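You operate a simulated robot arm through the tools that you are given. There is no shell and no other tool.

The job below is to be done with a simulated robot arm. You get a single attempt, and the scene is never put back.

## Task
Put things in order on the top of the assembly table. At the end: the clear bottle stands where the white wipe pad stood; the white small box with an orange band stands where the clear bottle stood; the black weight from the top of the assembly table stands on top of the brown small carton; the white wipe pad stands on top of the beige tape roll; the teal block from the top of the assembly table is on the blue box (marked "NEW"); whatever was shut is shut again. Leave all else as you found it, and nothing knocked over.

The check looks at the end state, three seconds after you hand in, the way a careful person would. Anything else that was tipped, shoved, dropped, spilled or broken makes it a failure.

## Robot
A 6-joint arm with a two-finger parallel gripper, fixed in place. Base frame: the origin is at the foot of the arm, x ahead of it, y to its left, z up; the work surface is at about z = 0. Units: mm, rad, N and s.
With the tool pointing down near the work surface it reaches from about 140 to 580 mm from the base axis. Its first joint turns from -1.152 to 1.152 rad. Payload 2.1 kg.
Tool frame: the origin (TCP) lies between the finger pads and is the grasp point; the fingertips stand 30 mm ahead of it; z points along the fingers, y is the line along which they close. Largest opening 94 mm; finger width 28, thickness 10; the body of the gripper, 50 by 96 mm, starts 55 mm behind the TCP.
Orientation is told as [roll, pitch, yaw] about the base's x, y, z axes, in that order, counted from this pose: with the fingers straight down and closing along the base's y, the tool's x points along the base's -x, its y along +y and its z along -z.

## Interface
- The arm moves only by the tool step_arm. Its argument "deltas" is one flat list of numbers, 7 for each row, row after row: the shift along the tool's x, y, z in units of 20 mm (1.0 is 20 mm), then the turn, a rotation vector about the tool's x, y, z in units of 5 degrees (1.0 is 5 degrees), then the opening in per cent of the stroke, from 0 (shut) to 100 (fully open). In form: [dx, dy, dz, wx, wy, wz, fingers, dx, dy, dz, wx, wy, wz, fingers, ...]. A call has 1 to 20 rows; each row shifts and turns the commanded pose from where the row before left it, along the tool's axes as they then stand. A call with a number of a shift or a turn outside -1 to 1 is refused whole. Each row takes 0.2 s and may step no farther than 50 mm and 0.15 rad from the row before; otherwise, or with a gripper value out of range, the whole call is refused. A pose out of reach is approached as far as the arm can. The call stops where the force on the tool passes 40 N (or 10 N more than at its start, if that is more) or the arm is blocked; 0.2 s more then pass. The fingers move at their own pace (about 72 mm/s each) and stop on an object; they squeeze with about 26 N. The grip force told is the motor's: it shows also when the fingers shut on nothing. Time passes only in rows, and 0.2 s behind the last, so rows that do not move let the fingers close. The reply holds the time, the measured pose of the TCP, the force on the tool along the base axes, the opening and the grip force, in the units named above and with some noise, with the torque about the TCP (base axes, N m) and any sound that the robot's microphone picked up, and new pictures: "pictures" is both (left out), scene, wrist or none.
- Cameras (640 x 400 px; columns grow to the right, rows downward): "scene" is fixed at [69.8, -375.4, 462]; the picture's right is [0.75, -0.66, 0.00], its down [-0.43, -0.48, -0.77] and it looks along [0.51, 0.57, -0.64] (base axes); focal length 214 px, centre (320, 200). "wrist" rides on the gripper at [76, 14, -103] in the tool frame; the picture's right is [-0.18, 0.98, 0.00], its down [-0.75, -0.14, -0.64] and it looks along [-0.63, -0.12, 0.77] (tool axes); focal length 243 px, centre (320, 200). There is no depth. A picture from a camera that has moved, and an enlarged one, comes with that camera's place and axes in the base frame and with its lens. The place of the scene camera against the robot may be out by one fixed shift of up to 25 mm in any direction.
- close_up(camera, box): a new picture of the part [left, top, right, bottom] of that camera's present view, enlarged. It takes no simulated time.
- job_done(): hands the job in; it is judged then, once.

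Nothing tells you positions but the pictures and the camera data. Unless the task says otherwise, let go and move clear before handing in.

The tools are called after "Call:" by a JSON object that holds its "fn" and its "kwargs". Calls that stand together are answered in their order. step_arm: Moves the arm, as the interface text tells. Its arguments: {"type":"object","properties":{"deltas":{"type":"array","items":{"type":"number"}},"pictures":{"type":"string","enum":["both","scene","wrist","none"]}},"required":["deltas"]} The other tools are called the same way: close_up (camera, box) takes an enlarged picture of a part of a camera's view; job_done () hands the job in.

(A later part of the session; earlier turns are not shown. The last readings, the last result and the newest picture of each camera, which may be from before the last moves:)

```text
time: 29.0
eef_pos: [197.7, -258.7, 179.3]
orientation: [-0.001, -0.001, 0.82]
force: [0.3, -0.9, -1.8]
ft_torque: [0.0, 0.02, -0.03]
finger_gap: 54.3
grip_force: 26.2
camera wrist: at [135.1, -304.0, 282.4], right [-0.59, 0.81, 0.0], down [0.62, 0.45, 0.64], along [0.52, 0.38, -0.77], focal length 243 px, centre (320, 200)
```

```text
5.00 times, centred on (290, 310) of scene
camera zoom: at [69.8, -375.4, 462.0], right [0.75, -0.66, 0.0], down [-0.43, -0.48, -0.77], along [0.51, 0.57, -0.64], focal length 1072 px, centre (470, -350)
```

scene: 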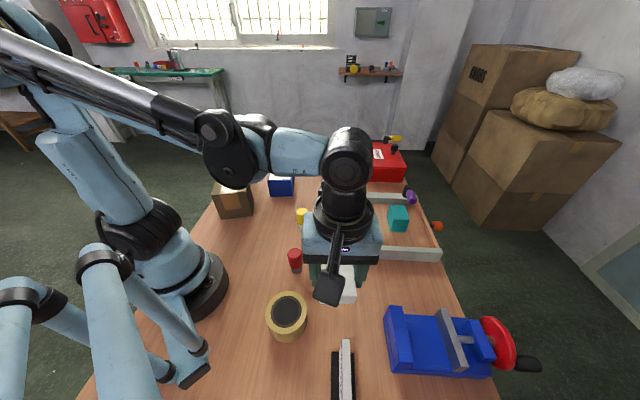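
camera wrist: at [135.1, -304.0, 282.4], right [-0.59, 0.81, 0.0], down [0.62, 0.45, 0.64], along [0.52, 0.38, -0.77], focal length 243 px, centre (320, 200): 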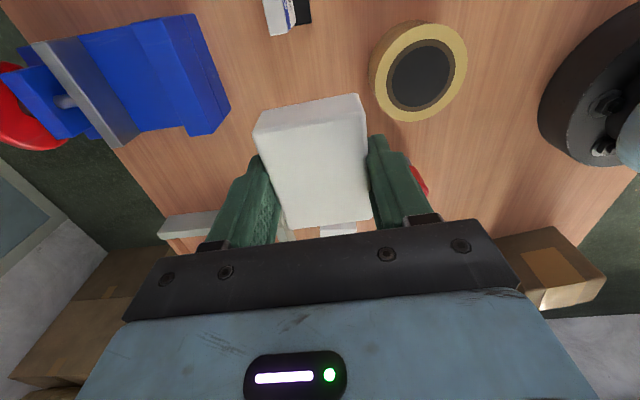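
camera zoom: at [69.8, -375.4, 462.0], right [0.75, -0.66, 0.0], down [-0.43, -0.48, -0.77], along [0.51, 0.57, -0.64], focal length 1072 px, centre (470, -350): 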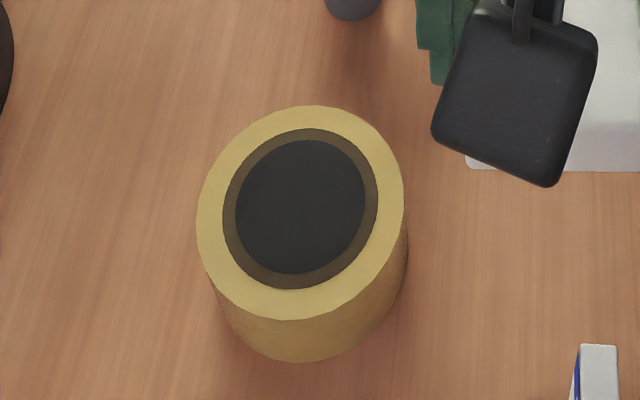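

The roll centre works out to about (127, -200) after correcting for perspective, with a height somewhere between 38 and 50 mm. I'll move the pad above it and look again before lowering by feel.

Call:
{"fn": "step_arm", "kwargs": {"deltas": [0.053, 0.917, 0.3, 0, 0, 0, 0, 0.053, 0.917, 0.3, 0, 0, 0, 0, 0.053, 0.917, 0.3, 0, 0, 0, 0, 0.053, 0.917, 0.3, 0, 0, 0, 0, 0.053, 0.917, 0.3, 0, 0, 0, 0, 0, 0, 0.5, 0, 0, 0, 0]}}

Call:
{"fn": "close_up", "kwargs": {"camera": "scene", "box": [230, 230, 350, 350]}}

Call:
{"fn": "close_up", "kwargs": {"camera": "wrist", "box": [220, 40, 420, 240]}}

```text
time: 30.4
eef_pos: [125.4, -198.3, 138.2]
orientation: [0.0, -0.001, 0.82]
force: [-0.5, 0.4, -0.4]
ft_torque: [0.0, 0.0, 0.0]
finger_gap: 54.8
grip_force: 25.8
camera wrist: at [64.5, -245.2, 241.7], right [-0.59, 0.81, 0.0], down [0.62, 0.45, 0.64], along [0.52, 0.38, -0.77], focal length 243 px, centre (320, 200)
```

scene: 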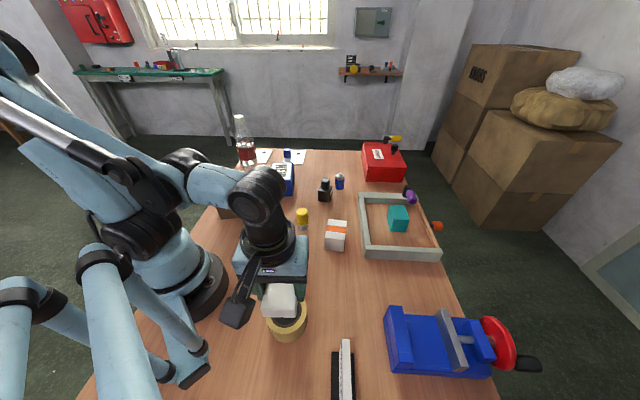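
wrist: 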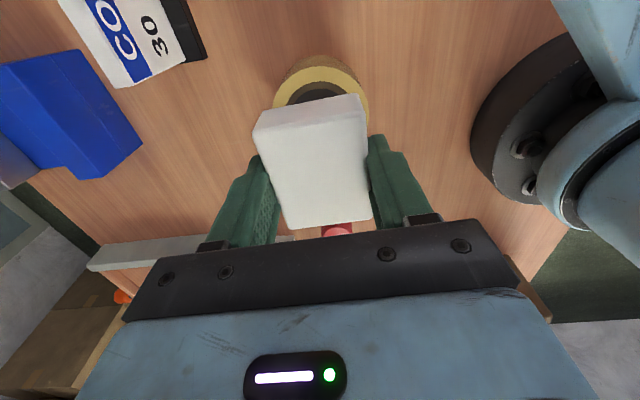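

```text
3.33 times, centred on (290, 290) of scene
camera zoom: at [69.8, -375.4, 462.0], right [0.75, -0.66, 0.0], down [-0.43, -0.48, -0.77], along [0.51, 0.57, -0.64], focal length 715 px, centre (420, -100)
```

zoom: 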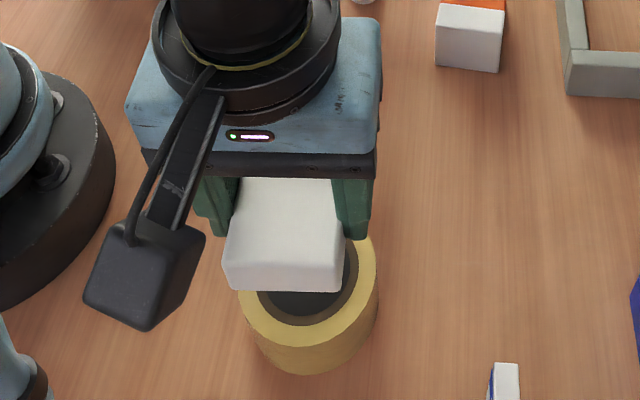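

```text
2.00 times, centred on (320, 140) of wrist
camera zoom: at [64.5, -245.2, 241.7], right [-0.59, 0.81, 0.0], down [0.62, 0.45, 0.64], along [0.52, 0.38, -0.77], focal length 485 px, centre (320, 320)
```

zoom: 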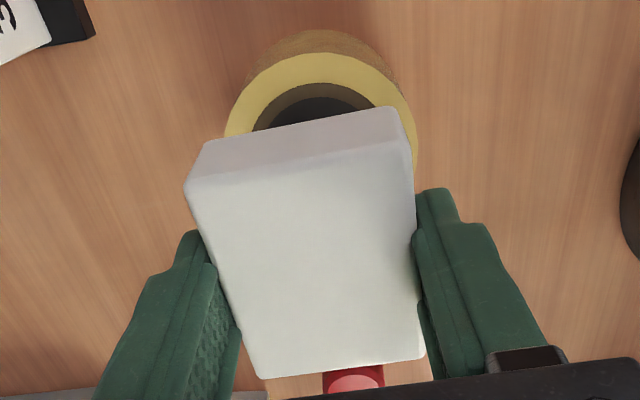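

The pad is centred over the roll within a couple of millimetres, and the roll is about 45 mm high. I'll lower to just above contact, then creep down.

Call:
{"fn": "step_arm", "kwargs": {"deltas": [0, 0, 0.9, 0, 0, 0, 0, 0, 0, 0.9, 0, 0, 0, 0, 0, 0, 0.6, 0, 0, 0, 0, 0, 0, 0, 0, 0, 0, 0]}}

Call:
{"fn": "close_up", "kwargs": {"camera": "scene", "box": [230, 230, 350, 350]}}

```text
time: 31.4
eef_pos: [126.3, -199.2, 90.6]
orientation: [0.0, -0.002, 0.82]
force: [-0.3, -0.3, -2.1]
ft_torque: [-0.02, -0.01, 0.0]
finger_gap: 54.6
grip_force: 26.1
camera wrist: at [64.3, -245.5, 193.7], right [-0.59, 0.81, 0.0], down [0.62, 0.45, 0.64], along [0.52, 0.38, -0.77], focal length 243 px, centre (320, 200)
```

scene: 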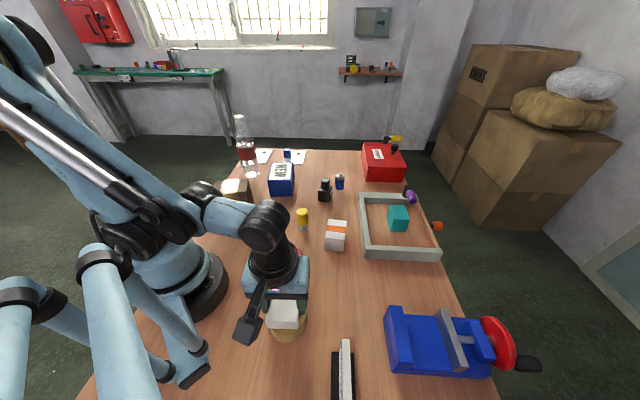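
wrist: 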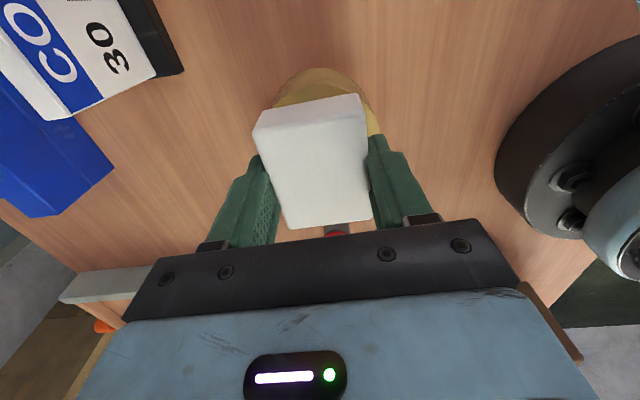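

```text
3.33 times, centred on (290, 290) of scene
camera zoom: at [69.8, -375.4, 462.0], right [0.75, -0.66, 0.0], down [-0.43, -0.48, -0.77], along [0.51, 0.57, -0.64], focal length 715 px, centre (420, -100)
```

zoom: 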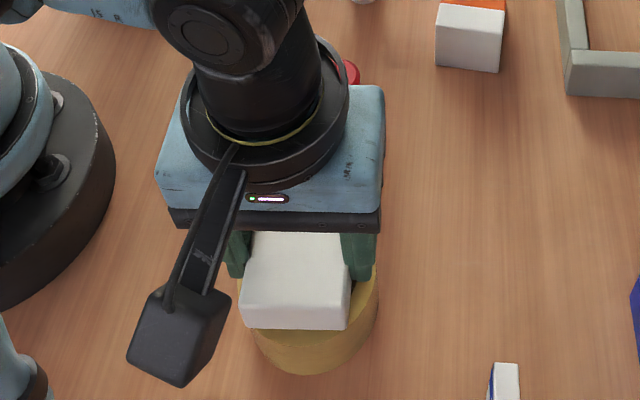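

Still free of contact at TCP z 90.6. I'll creep down in small steps and watch the force.

Call:
{"fn": "step_arm", "kwargs": {"deltas": [0, 0, 0.1, 0, 0, 0, 0, 0, 0, 0.1, 0, 0, 0, 0, 0, 0, 0.1, 0, 0, 0, 0], "pictures": "none"}}

Call:
{"fn": "step_arm", "kwargs": {"deltas": [0, 0, 0.1, 0, 0, 0, 0, 0, 0, 0.05, 0, 0, 0, 0], "pictures": "none"}}

```text
time: 32.2
eef_pos: [127.3, -199.2, 85.2]
orientation: [-0.001, -0.001, 0.821]
force: [-0.4, 0.5, -1.1]
ft_torque: [-0.04, 0.01, -0.01]
finger_gap: 54.7
grip_force: 25.6
```

```text
time: 32.8
eef_pos: [127.8, -198.7, 80.1]
orientation: [-0.001, 0.001, 0.821]
force: [-0.2, 0.3, -0.7]
ft_torque: [-0.01, 0.0, 0.02]
finger_gap: 54.6
grip_force: 25.9
```

Call:
{"fn": "step_arm", "kwargs": {"deltas": [0, 0, 0.1, 0, 0, 0, 0], "pictures": "none"}}

Call:
{"fn": "step_arm", "kwargs": {"deltas": [0, 0, 0.1, 0, 0, 0, 0], "pictures": "both"}}

Call:
{"fn": "close_up", "kwargs": {"camera": "scene", "box": [230, 250, 350, 370]}}

Call:
{"fn": "close_up", "kwargs": {"camera": "wrist", "box": [230, 40, 390, 160]}}

```text
time: 33.2
eef_pos: [126.8, -199.6, 80.5]
orientation: [0.0, -0.003, 0.821]
force: [-2.1, 1.7, 13.6]
ft_torque: [-0.02, -0.34, 0.04]
finger_gap: 54.8
grip_force: 25.8
```

```text
time: 33.6
eef_pos: [127.3, -199.4, 80.2]
orientation: [0.003, -0.006, 0.819]
force: [-2.1, 2.4, 25.2]
ft_torque: [-0.16, -0.57, -0.01]
finger_gap: 54.5
grip_force: 26.5
stopped in row 1: the force on the tool passed its limit at 54 N (the readings are from after the stop); the commanded pose is now the measured one
camera wrist: at [64.8, -245.9, 182.9], right [-0.59, 0.81, 0.0], down [0.62, 0.45, 0.64], along [0.52, 0.38, -0.76], focal length 243 px, centre (320, 200)
```

scene: 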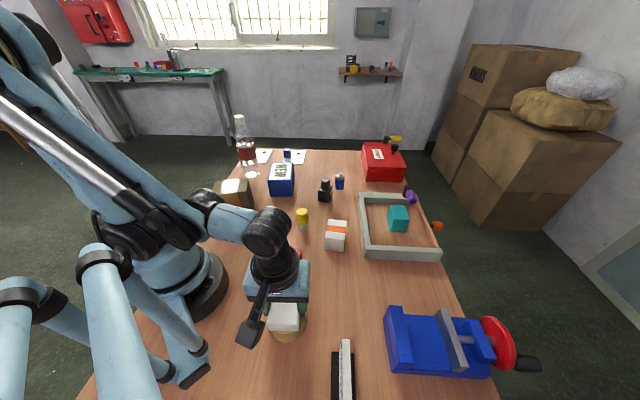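
wrist: 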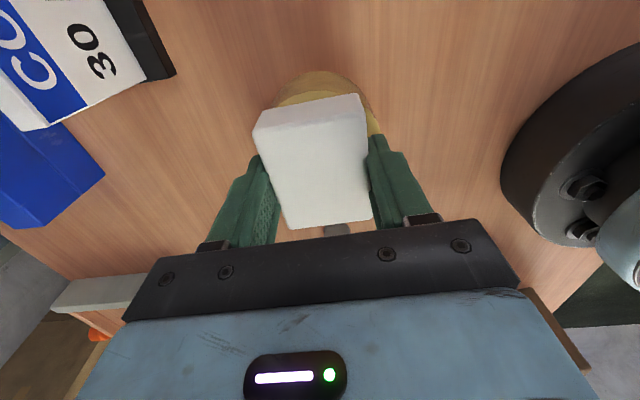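

```text
3.33 times, centred on (290, 310) of scene
camera zoom: at [69.8, -375.4, 462.0], right [0.75, -0.66, 0.0], down [-0.43, -0.48, -0.77], along [0.51, 0.57, -0.64], focal length 715 px, centre (420, -167)
```

zoom: 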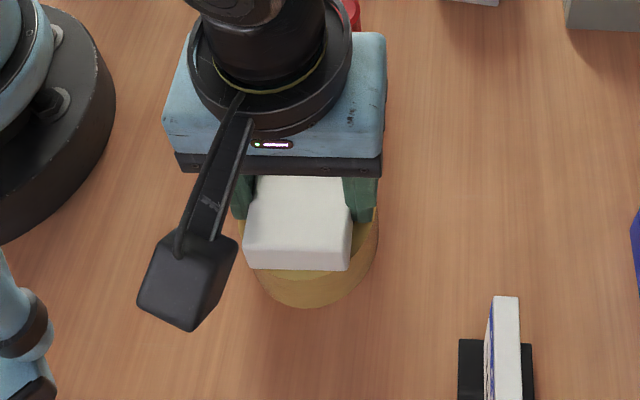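

```text
3.33 times, centred on (310, 100) of wrist
camera zoom: at [64.8, -245.9, 182.9], right [-0.59, 0.81, 0.0], down [0.62, 0.45, 0.64], along [0.52, 0.38, -0.76], focal length 809 px, centre (353, 533)
```

zoom: 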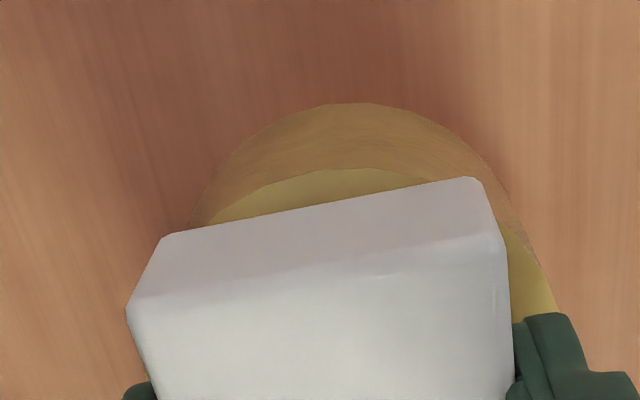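

The pad is in contact with the roll (contact at TCP z ≈ 80). I'll ease off about 1 mm, open the fingers and rise straight up.

Call:
{"fn": "step_arm", "kwargs": {"deltas": [0, 0, -0.04, 0, 0, 0, 0, 0, 0, 0, 0, 0, 0, 65, 0, 0, 0, 0, 0, 0, 75, 0, 0, 0, 0, 0, 0, 80, 0, 0, 0, 0, 0, 0, 80], "pictures": "wrist"}}

Call:
{"fn": "step_arm", "kwargs": {"deltas": [0, 0, -0.5, 0, 0, 0, 80, 0, 0, -1, 0, 0, 0, 80, 0, 0, -1, 0, 0, 0, 80, 0, 0, -1, 0, 0, 0, 80, 0, 0, -1, 0, 0, 0, 80, 0, 0, -1, 0, 0, 0, 100, 0, 0, -1, 0, 0, 0, 100]}}

Call:
{"fn": "close_up", "kwargs": {"camera": "scene", "box": [230, 250, 350, 370]}}

Call:
{"fn": "close_up", "kwargs": {"camera": "wrist", "box": [230, 20, 410, 180]}}

```text
time: 34.8
eef_pos: [126.2, -199.1, 79.3]
orientation: [0.005, -0.004, 0.821]
force: [-0.7, -0.5, 1.0]
ft_torque: [-0.01, 0.0, 0.0]
finger_gap: 75.3
grip_force: 0.0
camera wrist: at [64.7, -245.4, 183.2], right [-0.59, 0.81, 0.0], down [0.62, 0.45, 0.64], along [0.52, 0.38, -0.76], focal length 243 px, centre (320, 200)
```

wrist: 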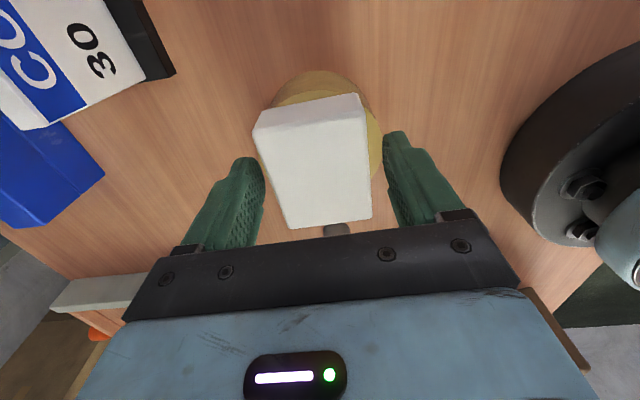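

```text
time: 36.4
eef_pos: [127.4, -200.3, 210.7]
orientation: [0.003, -0.003, 0.821]
force: [0.1, -0.5, -0.2]
ft_torque: [-0.01, -0.01, 0.02]
finger_gap: 94.1
grip_force: 0.1
camera wrist: at [64.8, -246.5, 313.7], right [-0.59, 0.81, 0.0], down [0.62, 0.45, 0.64], along [0.52, 0.38, -0.76], focal length 243 px, centre (320, 200)
```

scene: 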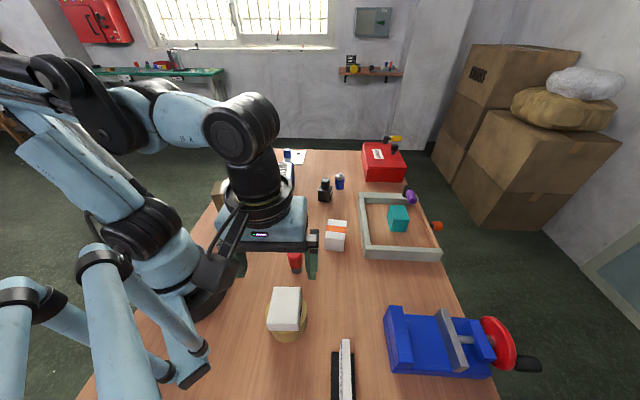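
wrist: 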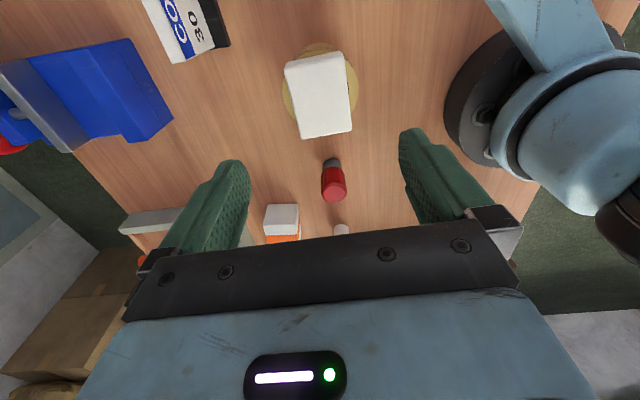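

```text
3.33 times, centred on (290, 310) of scene
camera zoom: at [69.8, -375.4, 462.0], right [0.75, -0.66, 0.0], down [-0.43, -0.48, -0.77], along [0.51, 0.57, -0.64], focal length 715 px, centre (420, -167)
```

zoom: 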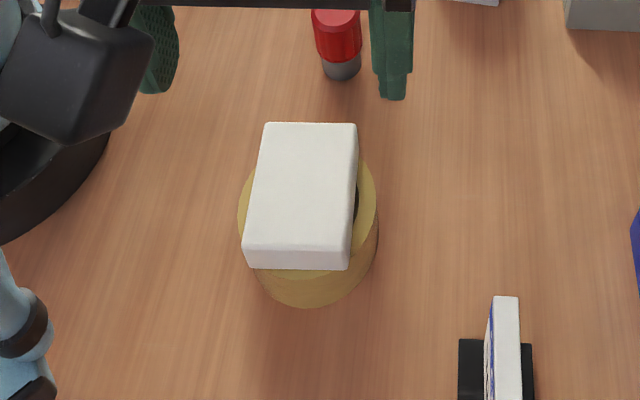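

```text
2.50 times, centred on (320, 100) of wrist
camera zoom: at [64.8, -246.5, 313.7], right [-0.59, 0.81, 0.0], down [0.62, 0.45, 0.64], along [0.52, 0.38, -0.76], focal length 606 px, centre (320, 450)
```

zoom: 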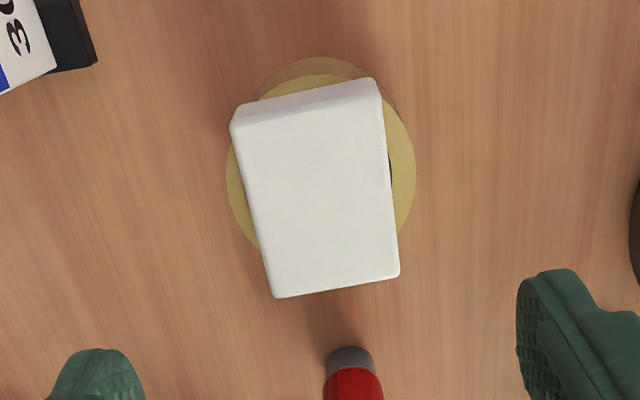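

The pad rests nicely centred on the tape roll. Now I'll swing high around to the bottle at about (337, 341) to measure it from above.

Call:
{"fn": "step_arm", "kwargs": {"deltas": [-0.944, 0.036, -0.426, 0, 0, 0, 100, -0.944, 0.036, -0.426, 0, 0, 0, 100, -0.944, 0.036, -0.426, 0, 0, 0, 100, -0.944, 0.036, -0.426, 0, 0, 0, 100, -0.944, 0.036, -0.426, 0, 0, 0, 100, -0.944, 0.036, -0.426, 0, 0, 0, 100, -0.944, 0.036, -0.426, 0, 0, 0, 100, -0.944, 0.036, -0.426, 0, 0, 0, 100, -0.944, 0.036, -0.426, 0, 0, 0, 100, -0.944, 0.036, -0.426, 0, 0, 0, 100, -0.944, 0.036, -0.426, 0, 0, 0, 100, -0.944, 0.036, -0.426, 0, 0, 0, 100, -0.944, 0.036, -0.426, 0, 0, 0, 100, -0.944, 0.036, -0.426, 0, 0, 0, 100]}}

Call:
{"fn": "step_arm", "kwargs": {"deltas": [-0.763, 0.57, 0, 0, 0, 0, 100, -0.763, 0.57, 0, 0, 0, 0, 100, -0.763, 0.57, 0, 0, 0, 0, 100, -0.763, 0.57, 0, 0, 0, 0, 100, -0.763, 0.57, 0, 0, 0, 0, 100, -0.763, 0.57, 0, 0, 0, 0, 100, -0.763, 0.57, 0, 0, 0, 0, 100, -0.763, 0.57, 0, 0, 0, 0, 100, -0.763, 0.57, 0, 0, 0, 0, 100, -0.763, 0.57, 0, 0, 0, 0, 100, -0.763, 0.57, 0, 0, 0, 0, 100, -0.763, 0.57, 0, 0, 0, 0, 100]}}

Call:
{"fn": "close_up", "kwargs": {"camera": "wrist", "box": [240, 0, 440, 200]}}

```text
time: 39.4
eef_pos: [299.7, -0.4, 329.3]
orientation: [0.003, -0.004, 0.819]
force: [-0.1, 0.2, -0.6]
ft_torque: [0.01, 0.0, 0.0]
finger_gap: 93.7
grip_force: 0.1
camera wrist: at [237.8, -46.7, 433.0], right [-0.59, 0.81, 0.0], down [0.62, 0.45, 0.64], along [0.52, 0.38, -0.76], focal length 243 px, centre (320, 200)
```

scene: 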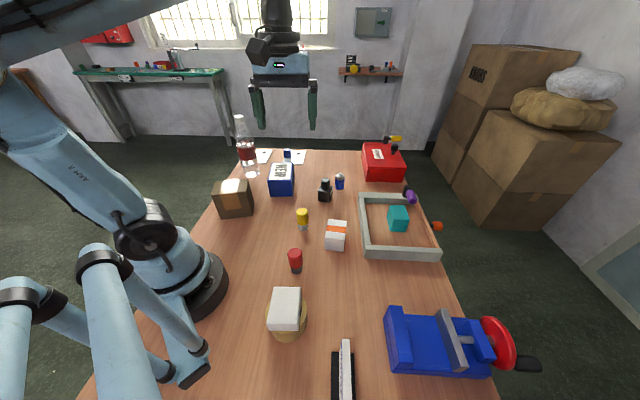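
wrist: 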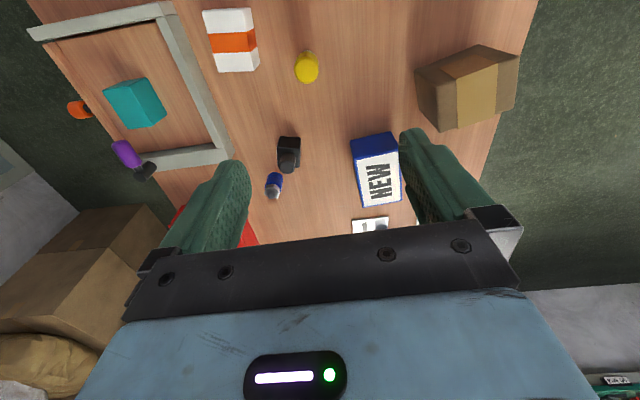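

```text
time: 42.0
eef_pos: [325.0, 226.7, 330.4]
orientation: [0.003, -0.004, 0.819]
force: [0.0, 0.1, -0.2]
ft_torque: [0.03, -0.02, 0.01]
finger_gap: 94.1
grip_force: 0.0
camera wrist: at [263.0, 181.2, 434.2], right [-0.59, 0.81, 0.0], down [0.62, 0.45, 0.64], along [0.52, 0.38, -0.76], focal length 243 px, centre (320, 200)
```

scene: 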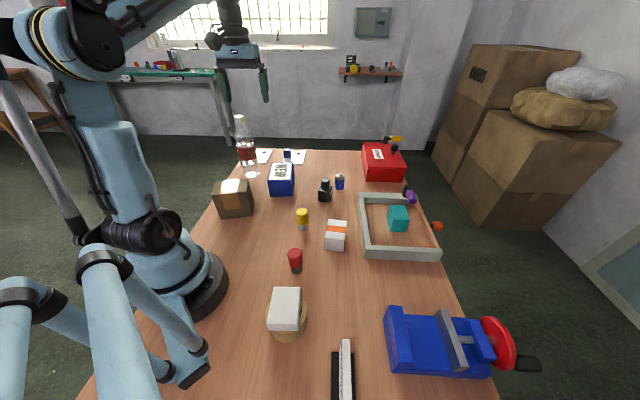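
wrist: 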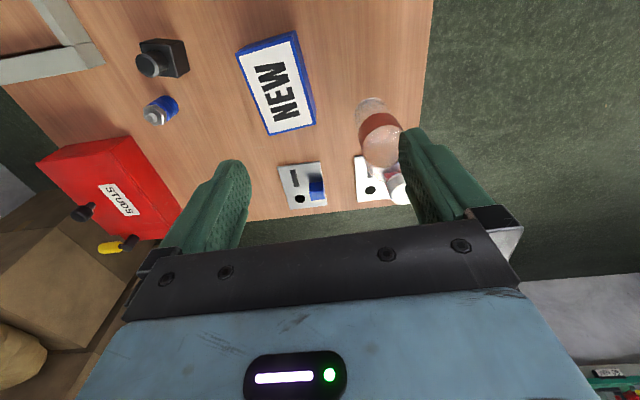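

```text
2.00 times, centred on (340, 100) of wrist
camera zoom: at [263.0, 181.2, 434.2], right [-0.59, 0.81, 0.0], down [0.62, 0.45, 0.64], along [0.52, 0.38, -0.76], focal length 485 px, centre (280, 400)
```

zoom: 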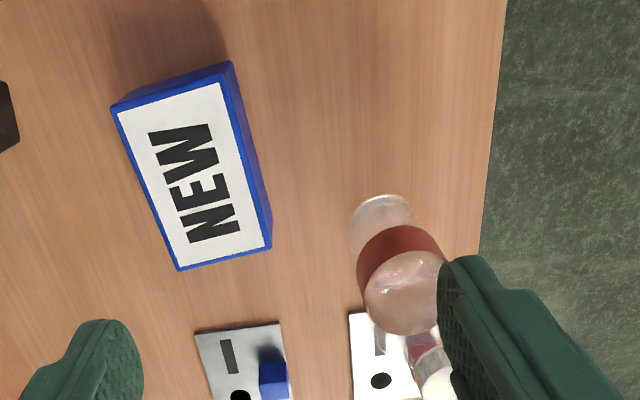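

The bottle is at the edge of view, behind the finger. I'll shift sideways so the bottle lies between the fingers in the picture.

Call:
{"fn": "step_arm", "kwargs": {"deltas": [-0.4, 0.95, 0, 0, 0, 0, 100, -0.4, 0.95, 0, 0, 0, 0, 100, -0.4, 0.95, 0, 0, 0, 0, 100, -0.4, 0.95, 0, 0, 0, 0, 100]}}

Call:
{"fn": "close_up", "kwargs": {"camera": "wrist", "box": [250, 60, 400, 220]}}

Call:
{"fn": "close_up", "kwargs": {"camera": "scene", "box": [210, 100, 310, 200]}}

```text
time: 43.0
eef_pos: [292.5, 303.2, 331.9]
orientation: [0.003, -0.003, 0.819]
force: [-0.2, -0.1, 0.2]
ft_torque: [-0.06, -0.04, -0.04]
finger_gap: 94.1
grip_force: 0.0
camera wrist: at [229.7, 256.1, 434.9], right [-0.59, 0.81, 0.0], down [0.62, 0.45, 0.64], along [0.52, 0.38, -0.76], focal length 243 px, centre (320, 200)
```

scene: 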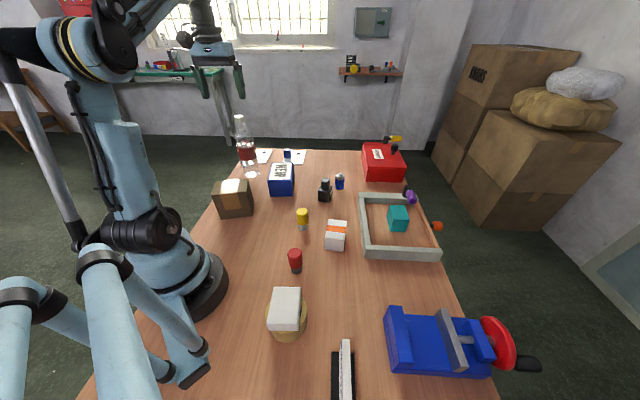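
wrist: 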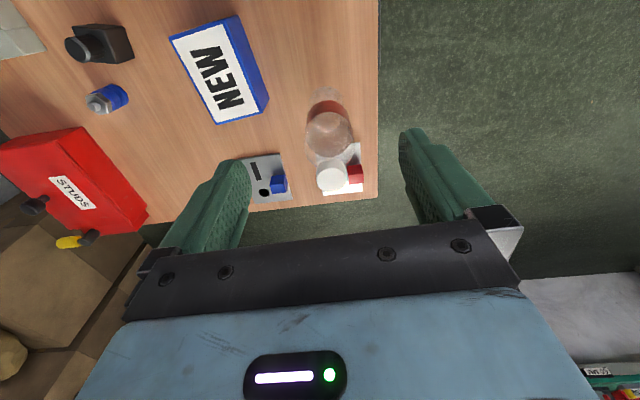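

```text
2.50 times, centred on (325, 140) of wrist
camera zoom: at [229.7, 256.1, 434.9], right [-0.59, 0.81, 0.0], down [0.62, 0.45, 0.64], along [0.52, 0.38, -0.76], focal length 606 px, centre (308, 350)
```

zoom: 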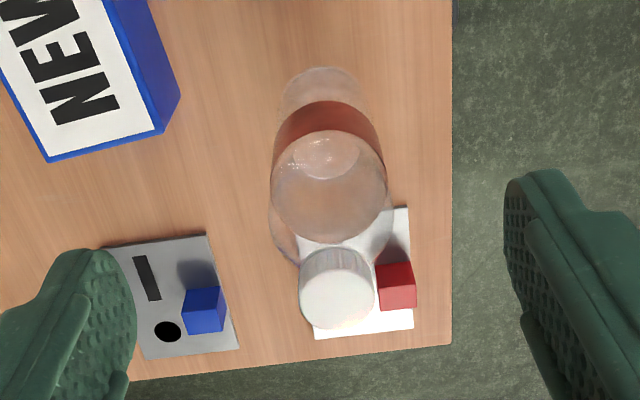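

```text
4.00 times, centred on (260, 150) of scene
camera zoom: at [69.8, -375.4, 462.0], right [0.75, -0.66, 0.0], down [-0.43, -0.48, -0.77], along [0.51, 0.57, -0.64], focal length 858 px, centre (560, 400)
```

zoom: 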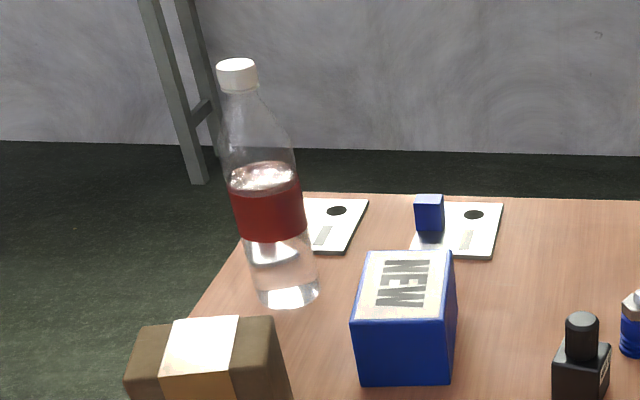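

The bottle stands at about (340, 350), roughly 224 mm tall, with a white cap about 32 mm across. I'll move above the cap and check alignment before lowering.

Call:
{"fn": "step_arm", "kwargs": {"deltas": [-0.85, -0.01, 0, 0, 0, 0, 100, -0.85, -0.01, 0, 0, 0, 0, 100, -0.85, -0.01, 0, 0, 0, 0, 100, -0.85, -0.01, 0, 0, 0, 0, 100, 0, 0, 1, 0, 0, 0, 100, 0, 0, 0.8, 0, 0, 0, 100]}}

Call:
{"fn": "close_up", "kwargs": {"camera": "wrist", "box": [220, 20, 420, 200]}}

Call:
{"fn": "close_up", "kwargs": {"camera": "scene", "box": [190, 60, 310, 200]}}

```text
time: 44.4
eef_pos: [339.0, 352.3, 295.0]
orientation: [0.004, -0.004, 0.821]
force: [0.0, 0.2, 0.0]
ft_torque: [0.0, 0.0, -0.02]
finger_gap: 94.0
grip_force: 0.1
camera wrist: at [276.3, 305.2, 398.6], right [-0.59, 0.81, 0.0], down [0.62, 0.45, 0.64], along [0.52, 0.38, -0.76], focal length 243 px, centre (320, 200)
```

scene: 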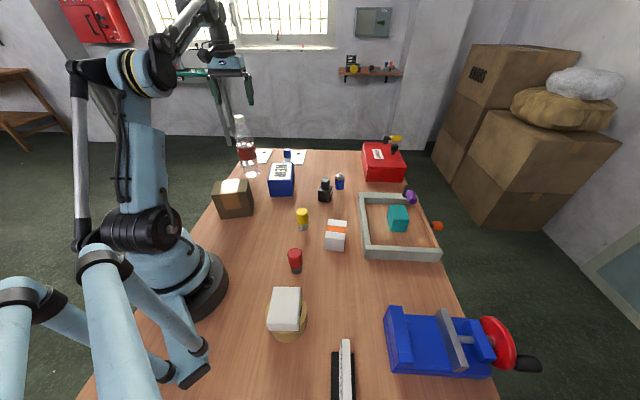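
wrist: 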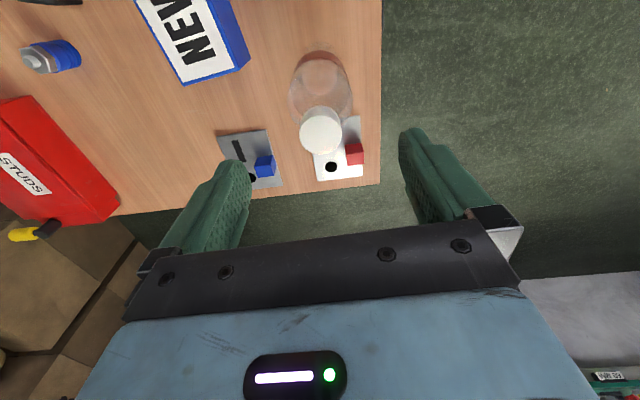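

```text
2.22 times, centred on (320, 110) of wrist
camera zoom: at [276.3, 305.2, 398.6], right [-0.59, 0.81, 0.0], down [0.62, 0.45, 0.64], along [0.52, 0.38, -0.76], focal length 539 px, centre (320, 400)
```

zoom: 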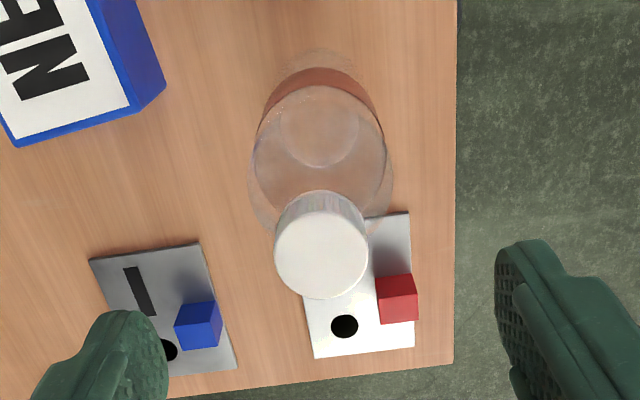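

```text
2.86 times, centred on (250, 130) of scene
camera zoom: at [69.8, -375.4, 462.0], right [0.75, -0.66, 0.0], down [-0.43, -0.48, -0.77], along [0.51, 0.57, -0.64], focal length 613 px, centre (520, 400)
```

zoom: 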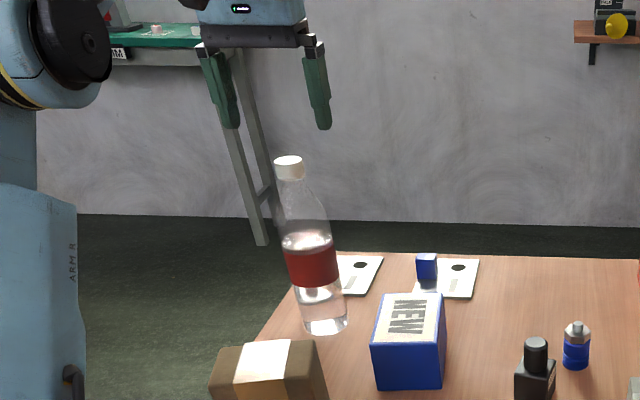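

The cap is centred under the gripper within about 2 mm. I'll lower so the fingertips pass just below the cap and close.

Call:
{"fn": "step_arm", "kwargs": {"deltas": [-0.1, 0, 0.9, 0, 0, 0, 100, 0, 0, 0.9, 0, 0, 0, 100, 0, 0, 0.9, 0, 0, 0, 80, 0, 0, 0.85, 0, 0, 0, 60]}}

Call:
{"fn": "close_up", "kwargs": {"camera": "scene", "box": [190, 60, 310, 200]}}

Call:
{"fn": "close_up", "kwargs": {"camera": "wrist", "box": [220, 20, 420, 200]}}

```text
time: 45.4
eef_pos: [339.0, 354.1, 225.3]
orientation: [0.003, -0.005, 0.82]
force: [-0.2, 0.4, -0.5]
ft_torque: [0.04, -0.01, 0.0]
finger_gap: 56.7
grip_force: 0.1
camera wrist: at [277.1, 307.2, 328.0], right [-0.59, 0.81, 0.0], down [0.62, 0.45, 0.64], along [0.52, 0.38, -0.76], focal length 243 px, centre (320, 200)
```

scene: 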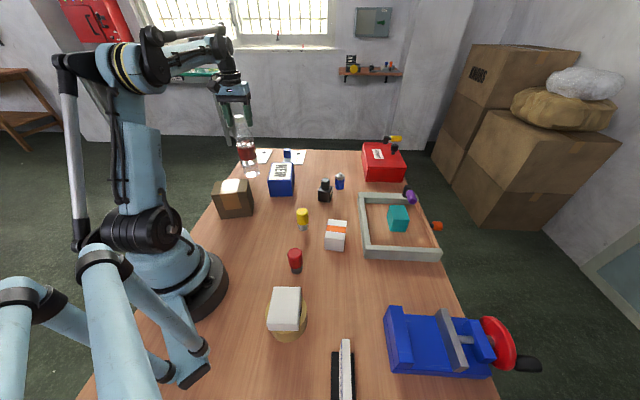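
wrist: 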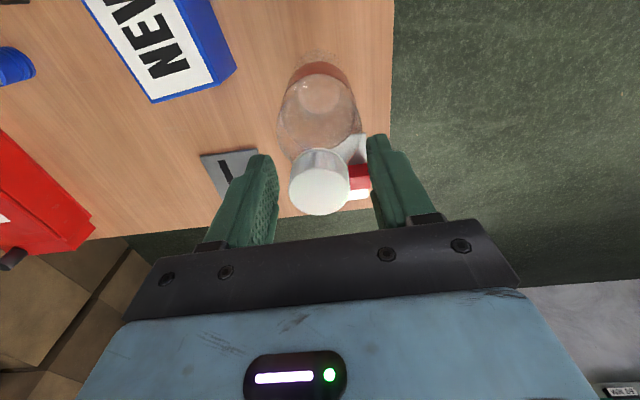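

```text
2.86 times, centred on (250, 130) of scene
camera zoom: at [69.8, -375.4, 462.0], right [0.75, -0.66, 0.0], down [-0.43, -0.48, -0.77], along [0.51, 0.57, -0.64], focal length 613 px, centre (520, 400)
```

zoom: 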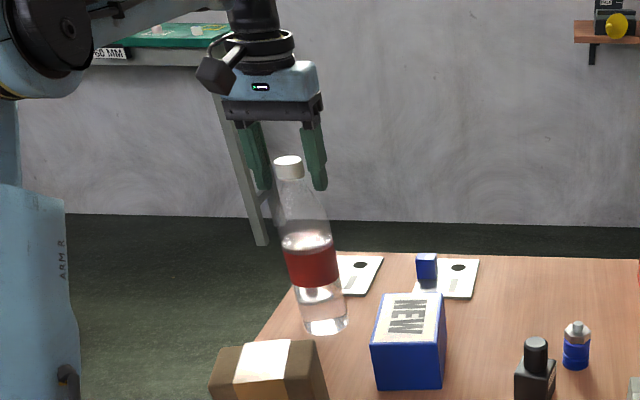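

```text
2.22 times, centred on (320, 110) of wrist
camera zoom: at [277.1, 307.2, 328.0], right [-0.59, 0.81, 0.0], down [0.62, 0.45, 0.64], along [0.52, 0.38, -0.76], focal length 539 px, centre (320, 400)
```

zoom: 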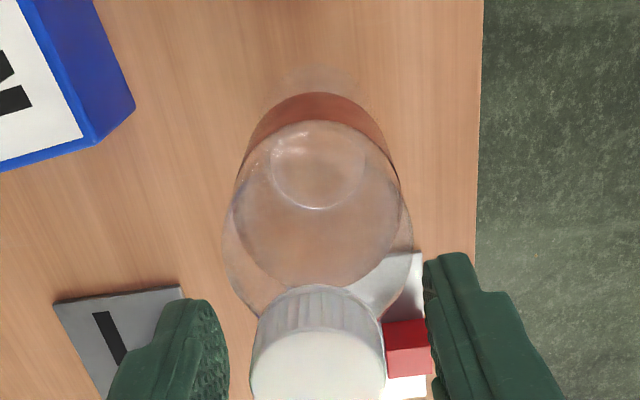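

The fingers are around the cap; it looks a few millimetres forward of centre, so I'll trim the position slightly and close gradually.

Call:
{"fn": "step_arm", "kwargs": {"deltas": [-0.2, -0.08, 0, 0, 0, 0, 55, 0, 0, 0, 0, 0, 0, 48, 0, 0, 0, 0, 0, 0, 43, 0, 0, 0, 0, 0, 0, 39, 0, 0, 0, 0, 0, 0, 36, 0, 0, 0, 0, 0, 0, 33, 0, 0, 0, 0, 0, 0, 20, 0, 0, 0, 0, 0, 0, 0, 0, 0, 0, 0, 0, 0, 0]}}

Call:
{"fn": "close_up", "kwargs": {"camera": "scene", "box": [190, 60, 310, 200]}}

Call:
{"fn": "close_up", "kwargs": {"camera": "wrist", "box": [220, 60, 420, 240]}}

```text
time: 47.4
eef_pos: [343.3, 355.3, 225.6]
orientation: [0.004, -0.003, 0.821]
force: [-0.6, 0.8, 2.8]
ft_torque: [0.16, 0.03, 0.0]
finger_gap: 32.0
grip_force: 26.3
camera wrist: at [281.1, 308.9, 328.4], right [-0.59, 0.81, 0.0], down [0.62, 0.45, 0.64], along [0.52, 0.38, -0.76], focal length 243 px, centre (320, 200)
```

scene: 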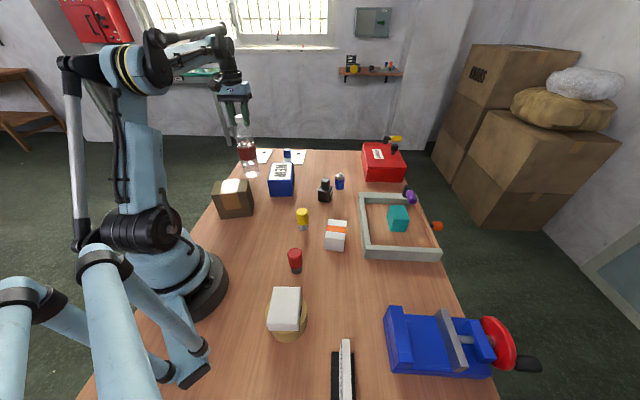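
wrist: 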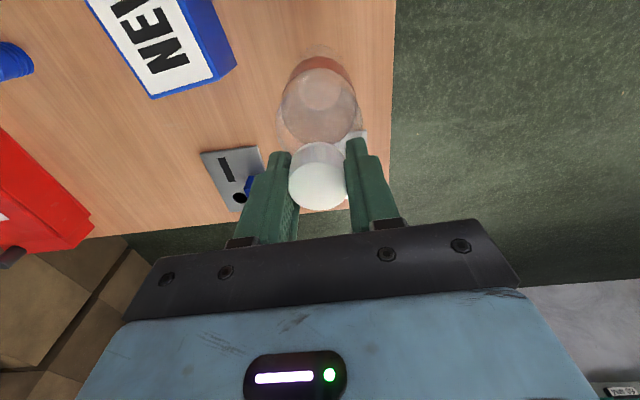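

```text
2.86 times, centred on (250, 130) of scene
camera zoom: at [69.8, -375.4, 462.0], right [0.75, -0.66, 0.0], down [-0.43, -0.48, -0.77], along [0.51, 0.57, -0.64], focal length 613 px, centre (520, 400)
```

zoom: 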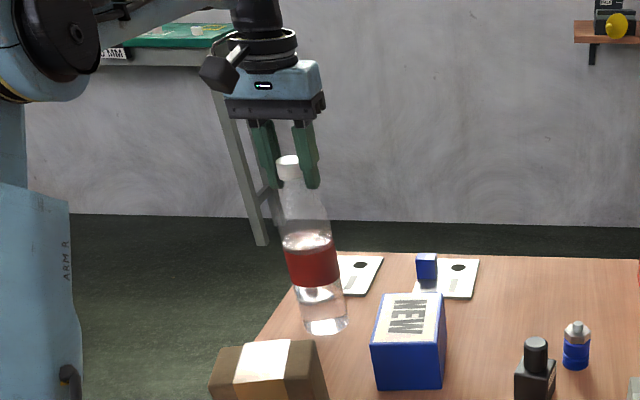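

```text
2.22 times, centred on (320, 150) of wrist
camera zoom: at [281.1, 308.9, 328.4], right [-0.59, 0.81, 0.0], down [0.62, 0.45, 0.64], along [0.52, 0.38, -0.76], focal length 539 px, centre (320, 311)
```

zoom: 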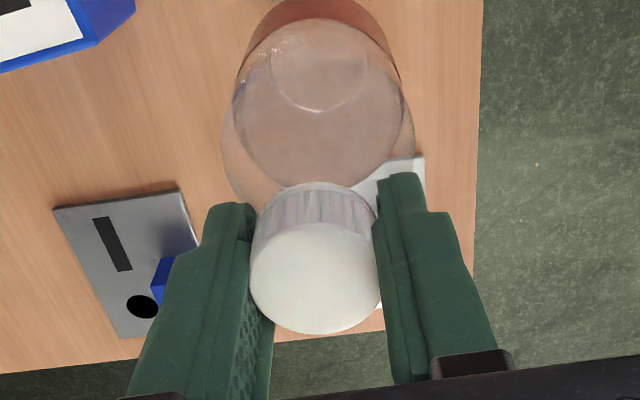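

The cap is gripped at 32 mm. I'll lift slowly a couple of centimetres and check the grip and weight.

Call:
{"fn": "step_arm", "kwargs": {"deltas": [0, 0, -0.2, 0, 0, 0, 0, 0, 0, -0.4, 0, 0, 0, 0, 0, 0, -0.4, 0, 0, 0, 0, 0, 0, 0, 0, 0, 0, 0]}}

Call:
{"fn": "close_up", "kwargs": {"camera": "scene", "box": [190, 60, 310, 200]}}

```text
time: 48.4
eef_pos: [343.8, 355.3, 244.6]
orientation: [0.002, -0.003, 0.822]
force: [-0.2, -0.3, -2.7]
ft_torque: [0.0, -0.06, -0.03]
finger_gap: 31.1
grip_force: 26.4
camera wrist: at [281.8, 308.7, 348.1], right [-0.59, 0.81, 0.0], down [0.62, 0.45, 0.64], along [0.52, 0.38, -0.76], focal length 243 px, centre (320, 200)
```

scene: 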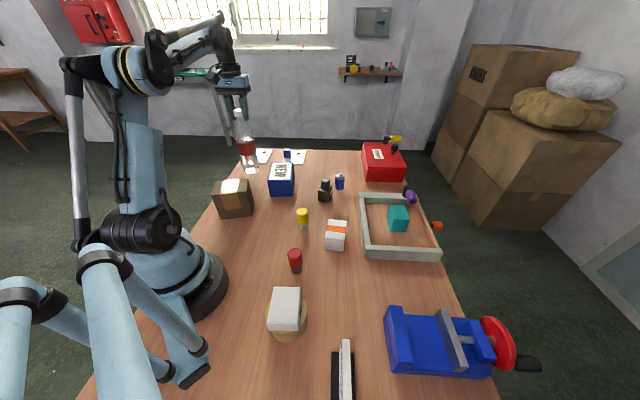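
wrist: 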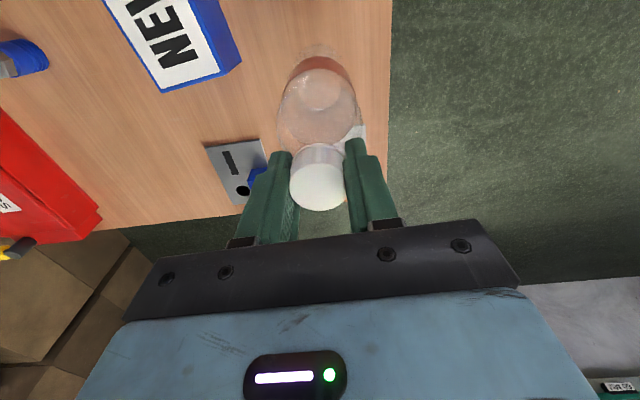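

```text
2.86 times, centred on (250, 130) of scene
camera zoom: at [69.8, -375.4, 462.0], right [0.75, -0.66, 0.0], down [-0.43, -0.48, -0.77], along [0.51, 0.57, -0.64], focal length 613 px, centre (520, 400)
```

zoom: 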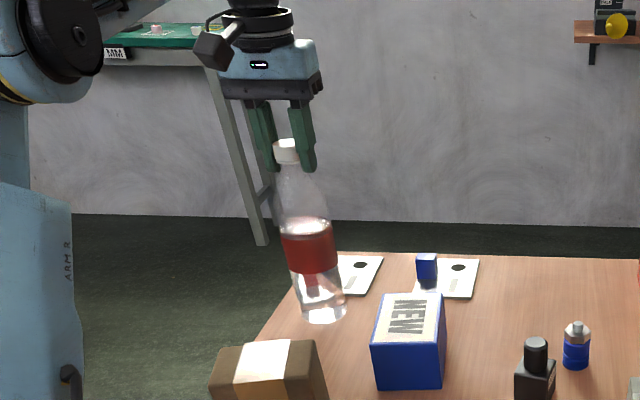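

The bottle hangs upright and secure. I'll lift it to a safe height and carry it across towards the pad's old place.

Call:
{"fn": "step_arm", "kwargs": {"deltas": [0, 0, -0.6, 0, 0, 0, 0, 0, 0, -0.9, 0, 0, 0, 0, 0, 0, -0.9, 0, 0, 0, 0, 0, 0, -0.9, 0, 0, 0, 0, 0, 0, -0.5, 0, 0, 0, 0, 0.239, -0.18, 0, 0, 0, 0, 0, 0.479, -0.36, 0, 0, 0, 0, 0, 0.798, -0.6, 0, 0, 0, 0, 0, 0.798, -0.6, 0, 0, 0, 0, 0, 0.798, -0.6, 0, 0, 0, 0, 0, 0.798, -0.6, 0, 0, 0, 0, 0, 0.798, -0.6, 0, 0, 0, 0, 0, 0.798, -0.6, 0, 0, 0, 0, 0, 0.798, -0.6, 0, 0, 0, 0, 0, 0.798, -0.6, 0, 0, 0, 0, 0, 0.798, -0.6, 0, 0, 0, 0, 0, 0.798, -0.6, 0, 0, 0, 0, 0, 0.798, -0.6, 0, 0, 0, 0, 0, 0.479, -0.36, 0, 0, 0, 0, 0, 0.239, -0.18, 0, 0, 0, 0, 0]}}

Call:
{"fn": "close_up", "kwargs": {"camera": "scene", "box": [190, 60, 350, 200]}}

```text
time: 52.6
eef_pos: [316.1, 99.6, 319.6]
orientation: [0.003, -0.003, 0.82]
force: [0.1, -1.0, -3.1]
ft_torque: [0.01, -0.02, 0.02]
finger_gap: 31.4
grip_force: 25.7
camera wrist: at [254.4, 54.3, 422.2], right [-0.59, 0.8, 0.0], down [0.62, 0.45, 0.64], along [0.52, 0.38, -0.76], focal length 243 px, centre (320, 200)
```

scene: 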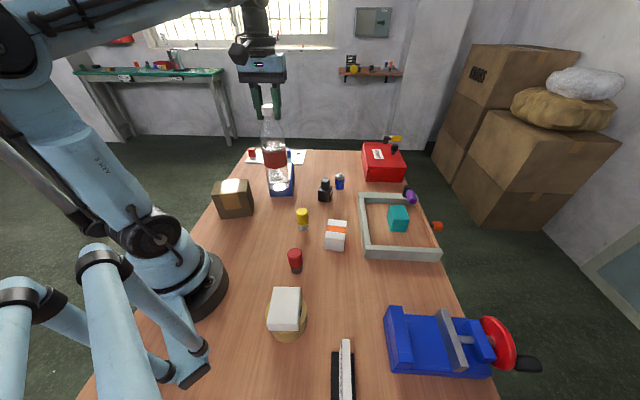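
wrist: 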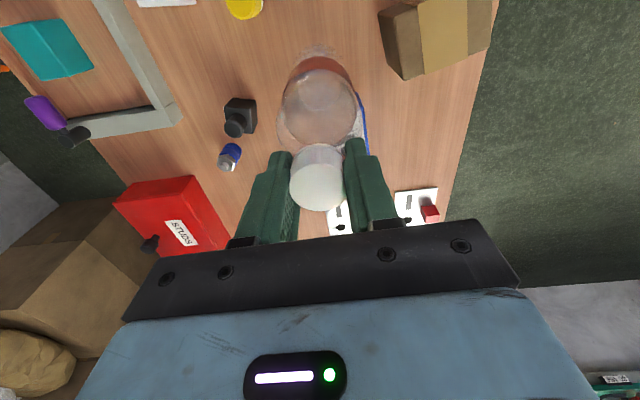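

```text
2.86 times, centred on (270, 130) of scene
camera zoom: at [69.8, -375.4, 462.0], right [0.75, -0.66, 0.0], down [-0.43, -0.48, -0.77], along [0.51, 0.57, -0.64], focal length 613 px, centre (463, 400)
```

zoom: 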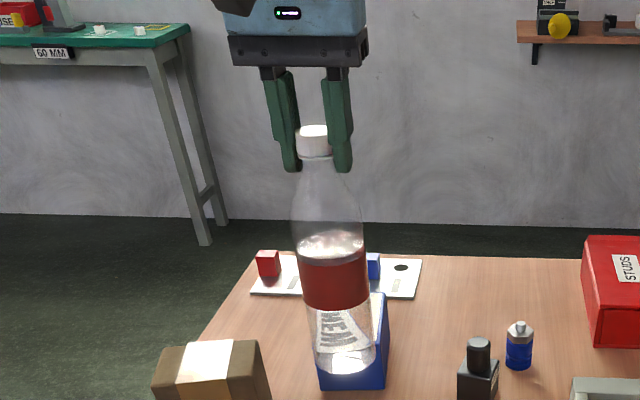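

The bottle is steady. I continue the carry to above (281, -241).

Call:
{"fn": "step_arm", "kwargs": {"deltas": [0.227, -0.172, 0, 0, 0, 0, 0, 0.531, -0.401, 0, 0, 0, 0, 0, 0.758, -0.573, 0, 0, 0, 0, 0, 0.758, -0.573, 0, 0, 0, 0, 0, 0.758, -0.573, 0, 0, 0, 0, 0, 0.758, -0.573, 0, 0, 0, 0, 0, 0.758, -0.573, 0, 0, 0, 0, 0, 0.758, -0.573, 0, 0, 0, 0, 0, 0.758, -0.573, 0, 0, 0, 0, 0, 0.758, -0.573, 0, 0, 0, 0, 0, 0.758, -0.573, 0, 0, 0, 0, 0, 0.758, -0.573, 0, 0, 0, 0, 0, 0.758, -0.573, 0, 0, 0, 0, 0, 0.758, -0.573, 0, 0, 0, 0, 0, 0.758, -0.573, 0, 0, 0, 0, 0, 0.758, -0.573, 0, 0, 0, 0, 0, 0.758, -0.573, 0, 0, 0, 0, 0, 0.758, -0.573, 0, 0, 0, 0, 0, 0.455, -0.344, 0, 0, 0, 0, 0, 0.303, -0.229, 0, 0, 0, 0, 0]}}

Call:
{"fn": "close_up", "kwargs": {"camera": "scene", "box": [290, 60, 470, 300]}}

```text
time: 56.8
eef_pos: [280.8, -241.2, 318.2]
orientation: [0.004, -0.002, 0.818]
force: [-0.7, 0.3, -2.8]
ft_torque: [0.02, 0.0, -0.03]
finger_gap: 31.2
grip_force: 26.4
camera wrist: at [219.5, -287.3, 421.3], right [-0.59, 0.81, 0.0], down [0.62, 0.45, 0.64], along [0.52, 0.38, -0.76], focal length 243 px, centre (320, 200)
```

scene: 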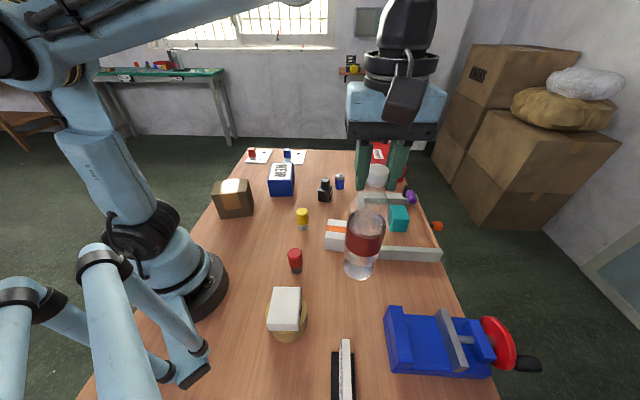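
wrist: 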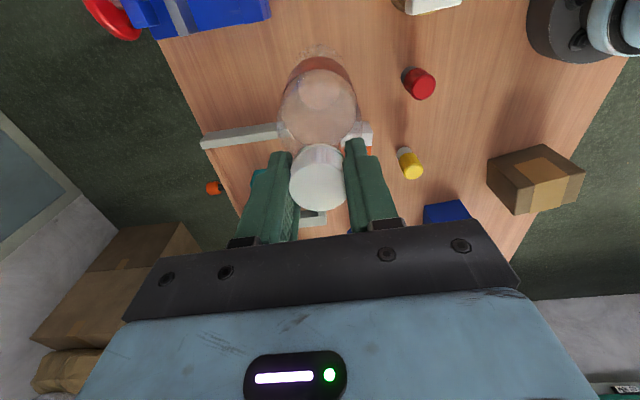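

```text
1.67 times, centred on (380, 180) of scene
camera zoom: at [69.8, -375.4, 462.0], right [0.75, -0.66, 0.0], down [-0.43, -0.48, -0.77], along [0.51, 0.57, -0.64], focal length 358 px, centre (220, 233)
```

zoom: 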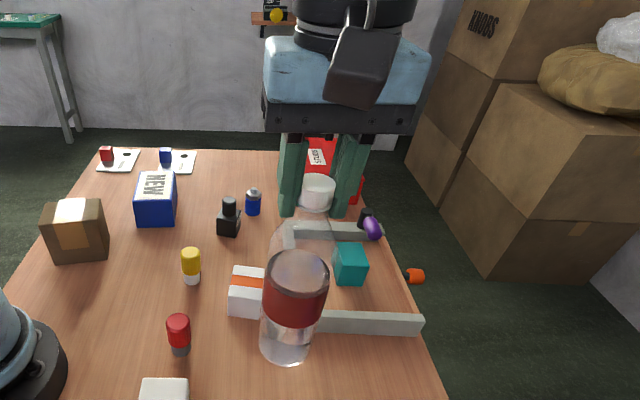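

The bottle is over the pad's old place. I'll lower it to just above the table and then creep down to touch.

Call:
{"fn": "step_arm", "kwargs": {"deltas": [0, 0, 0.5, 0, 0, 0, 0, 0, 0, 0.9, 0, 0, 0, 0, 0, 0, 0.9, 0, 0, 0, 0, 0, 0, 0.9, 0, 0, 0, 0, 0, 0, 0.7, 0, 0, 0, 0, 0, 0, 0.4, 0, 0, 0, 0]}}

Call:
{"fn": "step_arm", "kwargs": {"deltas": [0, 0, 0.1, 0, 0, 0, 0, 0, 0, 0.06, 0, 0, 0, 0], "pictures": "none"}}

```text
time: 58.2
eef_pos: [281.4, -239.6, 232.3]
orientation: [0.002, -0.003, 0.821]
force: [-0.7, -0.7, -2.5]
ft_torque: [0.01, -0.02, 0.01]
finger_gap: 31.3
grip_force: 25.8
camera wrist: at [219.3, -286.3, 334.8], right [-0.59, 0.81, 0.0], down [0.62, 0.45, 0.64], along [0.52, 0.38, -0.76], focal length 243 px, centre (320, 200)
```

scene: 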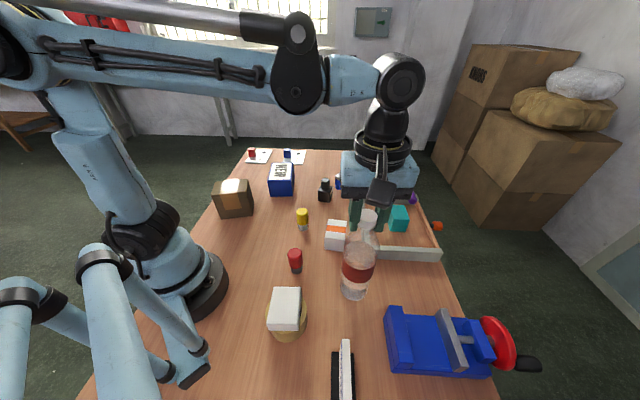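
wrist: 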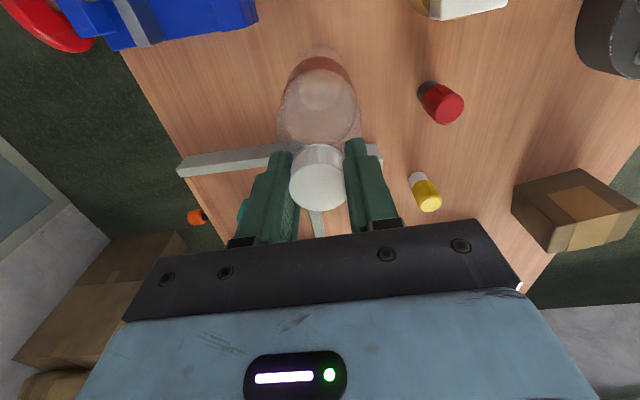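

```text
time: 58.8
eef_pos: [280.6, -239.1, 229.0]
orientation: [0.005, -0.003, 0.822]
force: [0.3, 0.7, -2.8]
ft_torque: [0.0, 0.03, -0.01]
finger_gap: 31.1
grip_force: 26.4
```

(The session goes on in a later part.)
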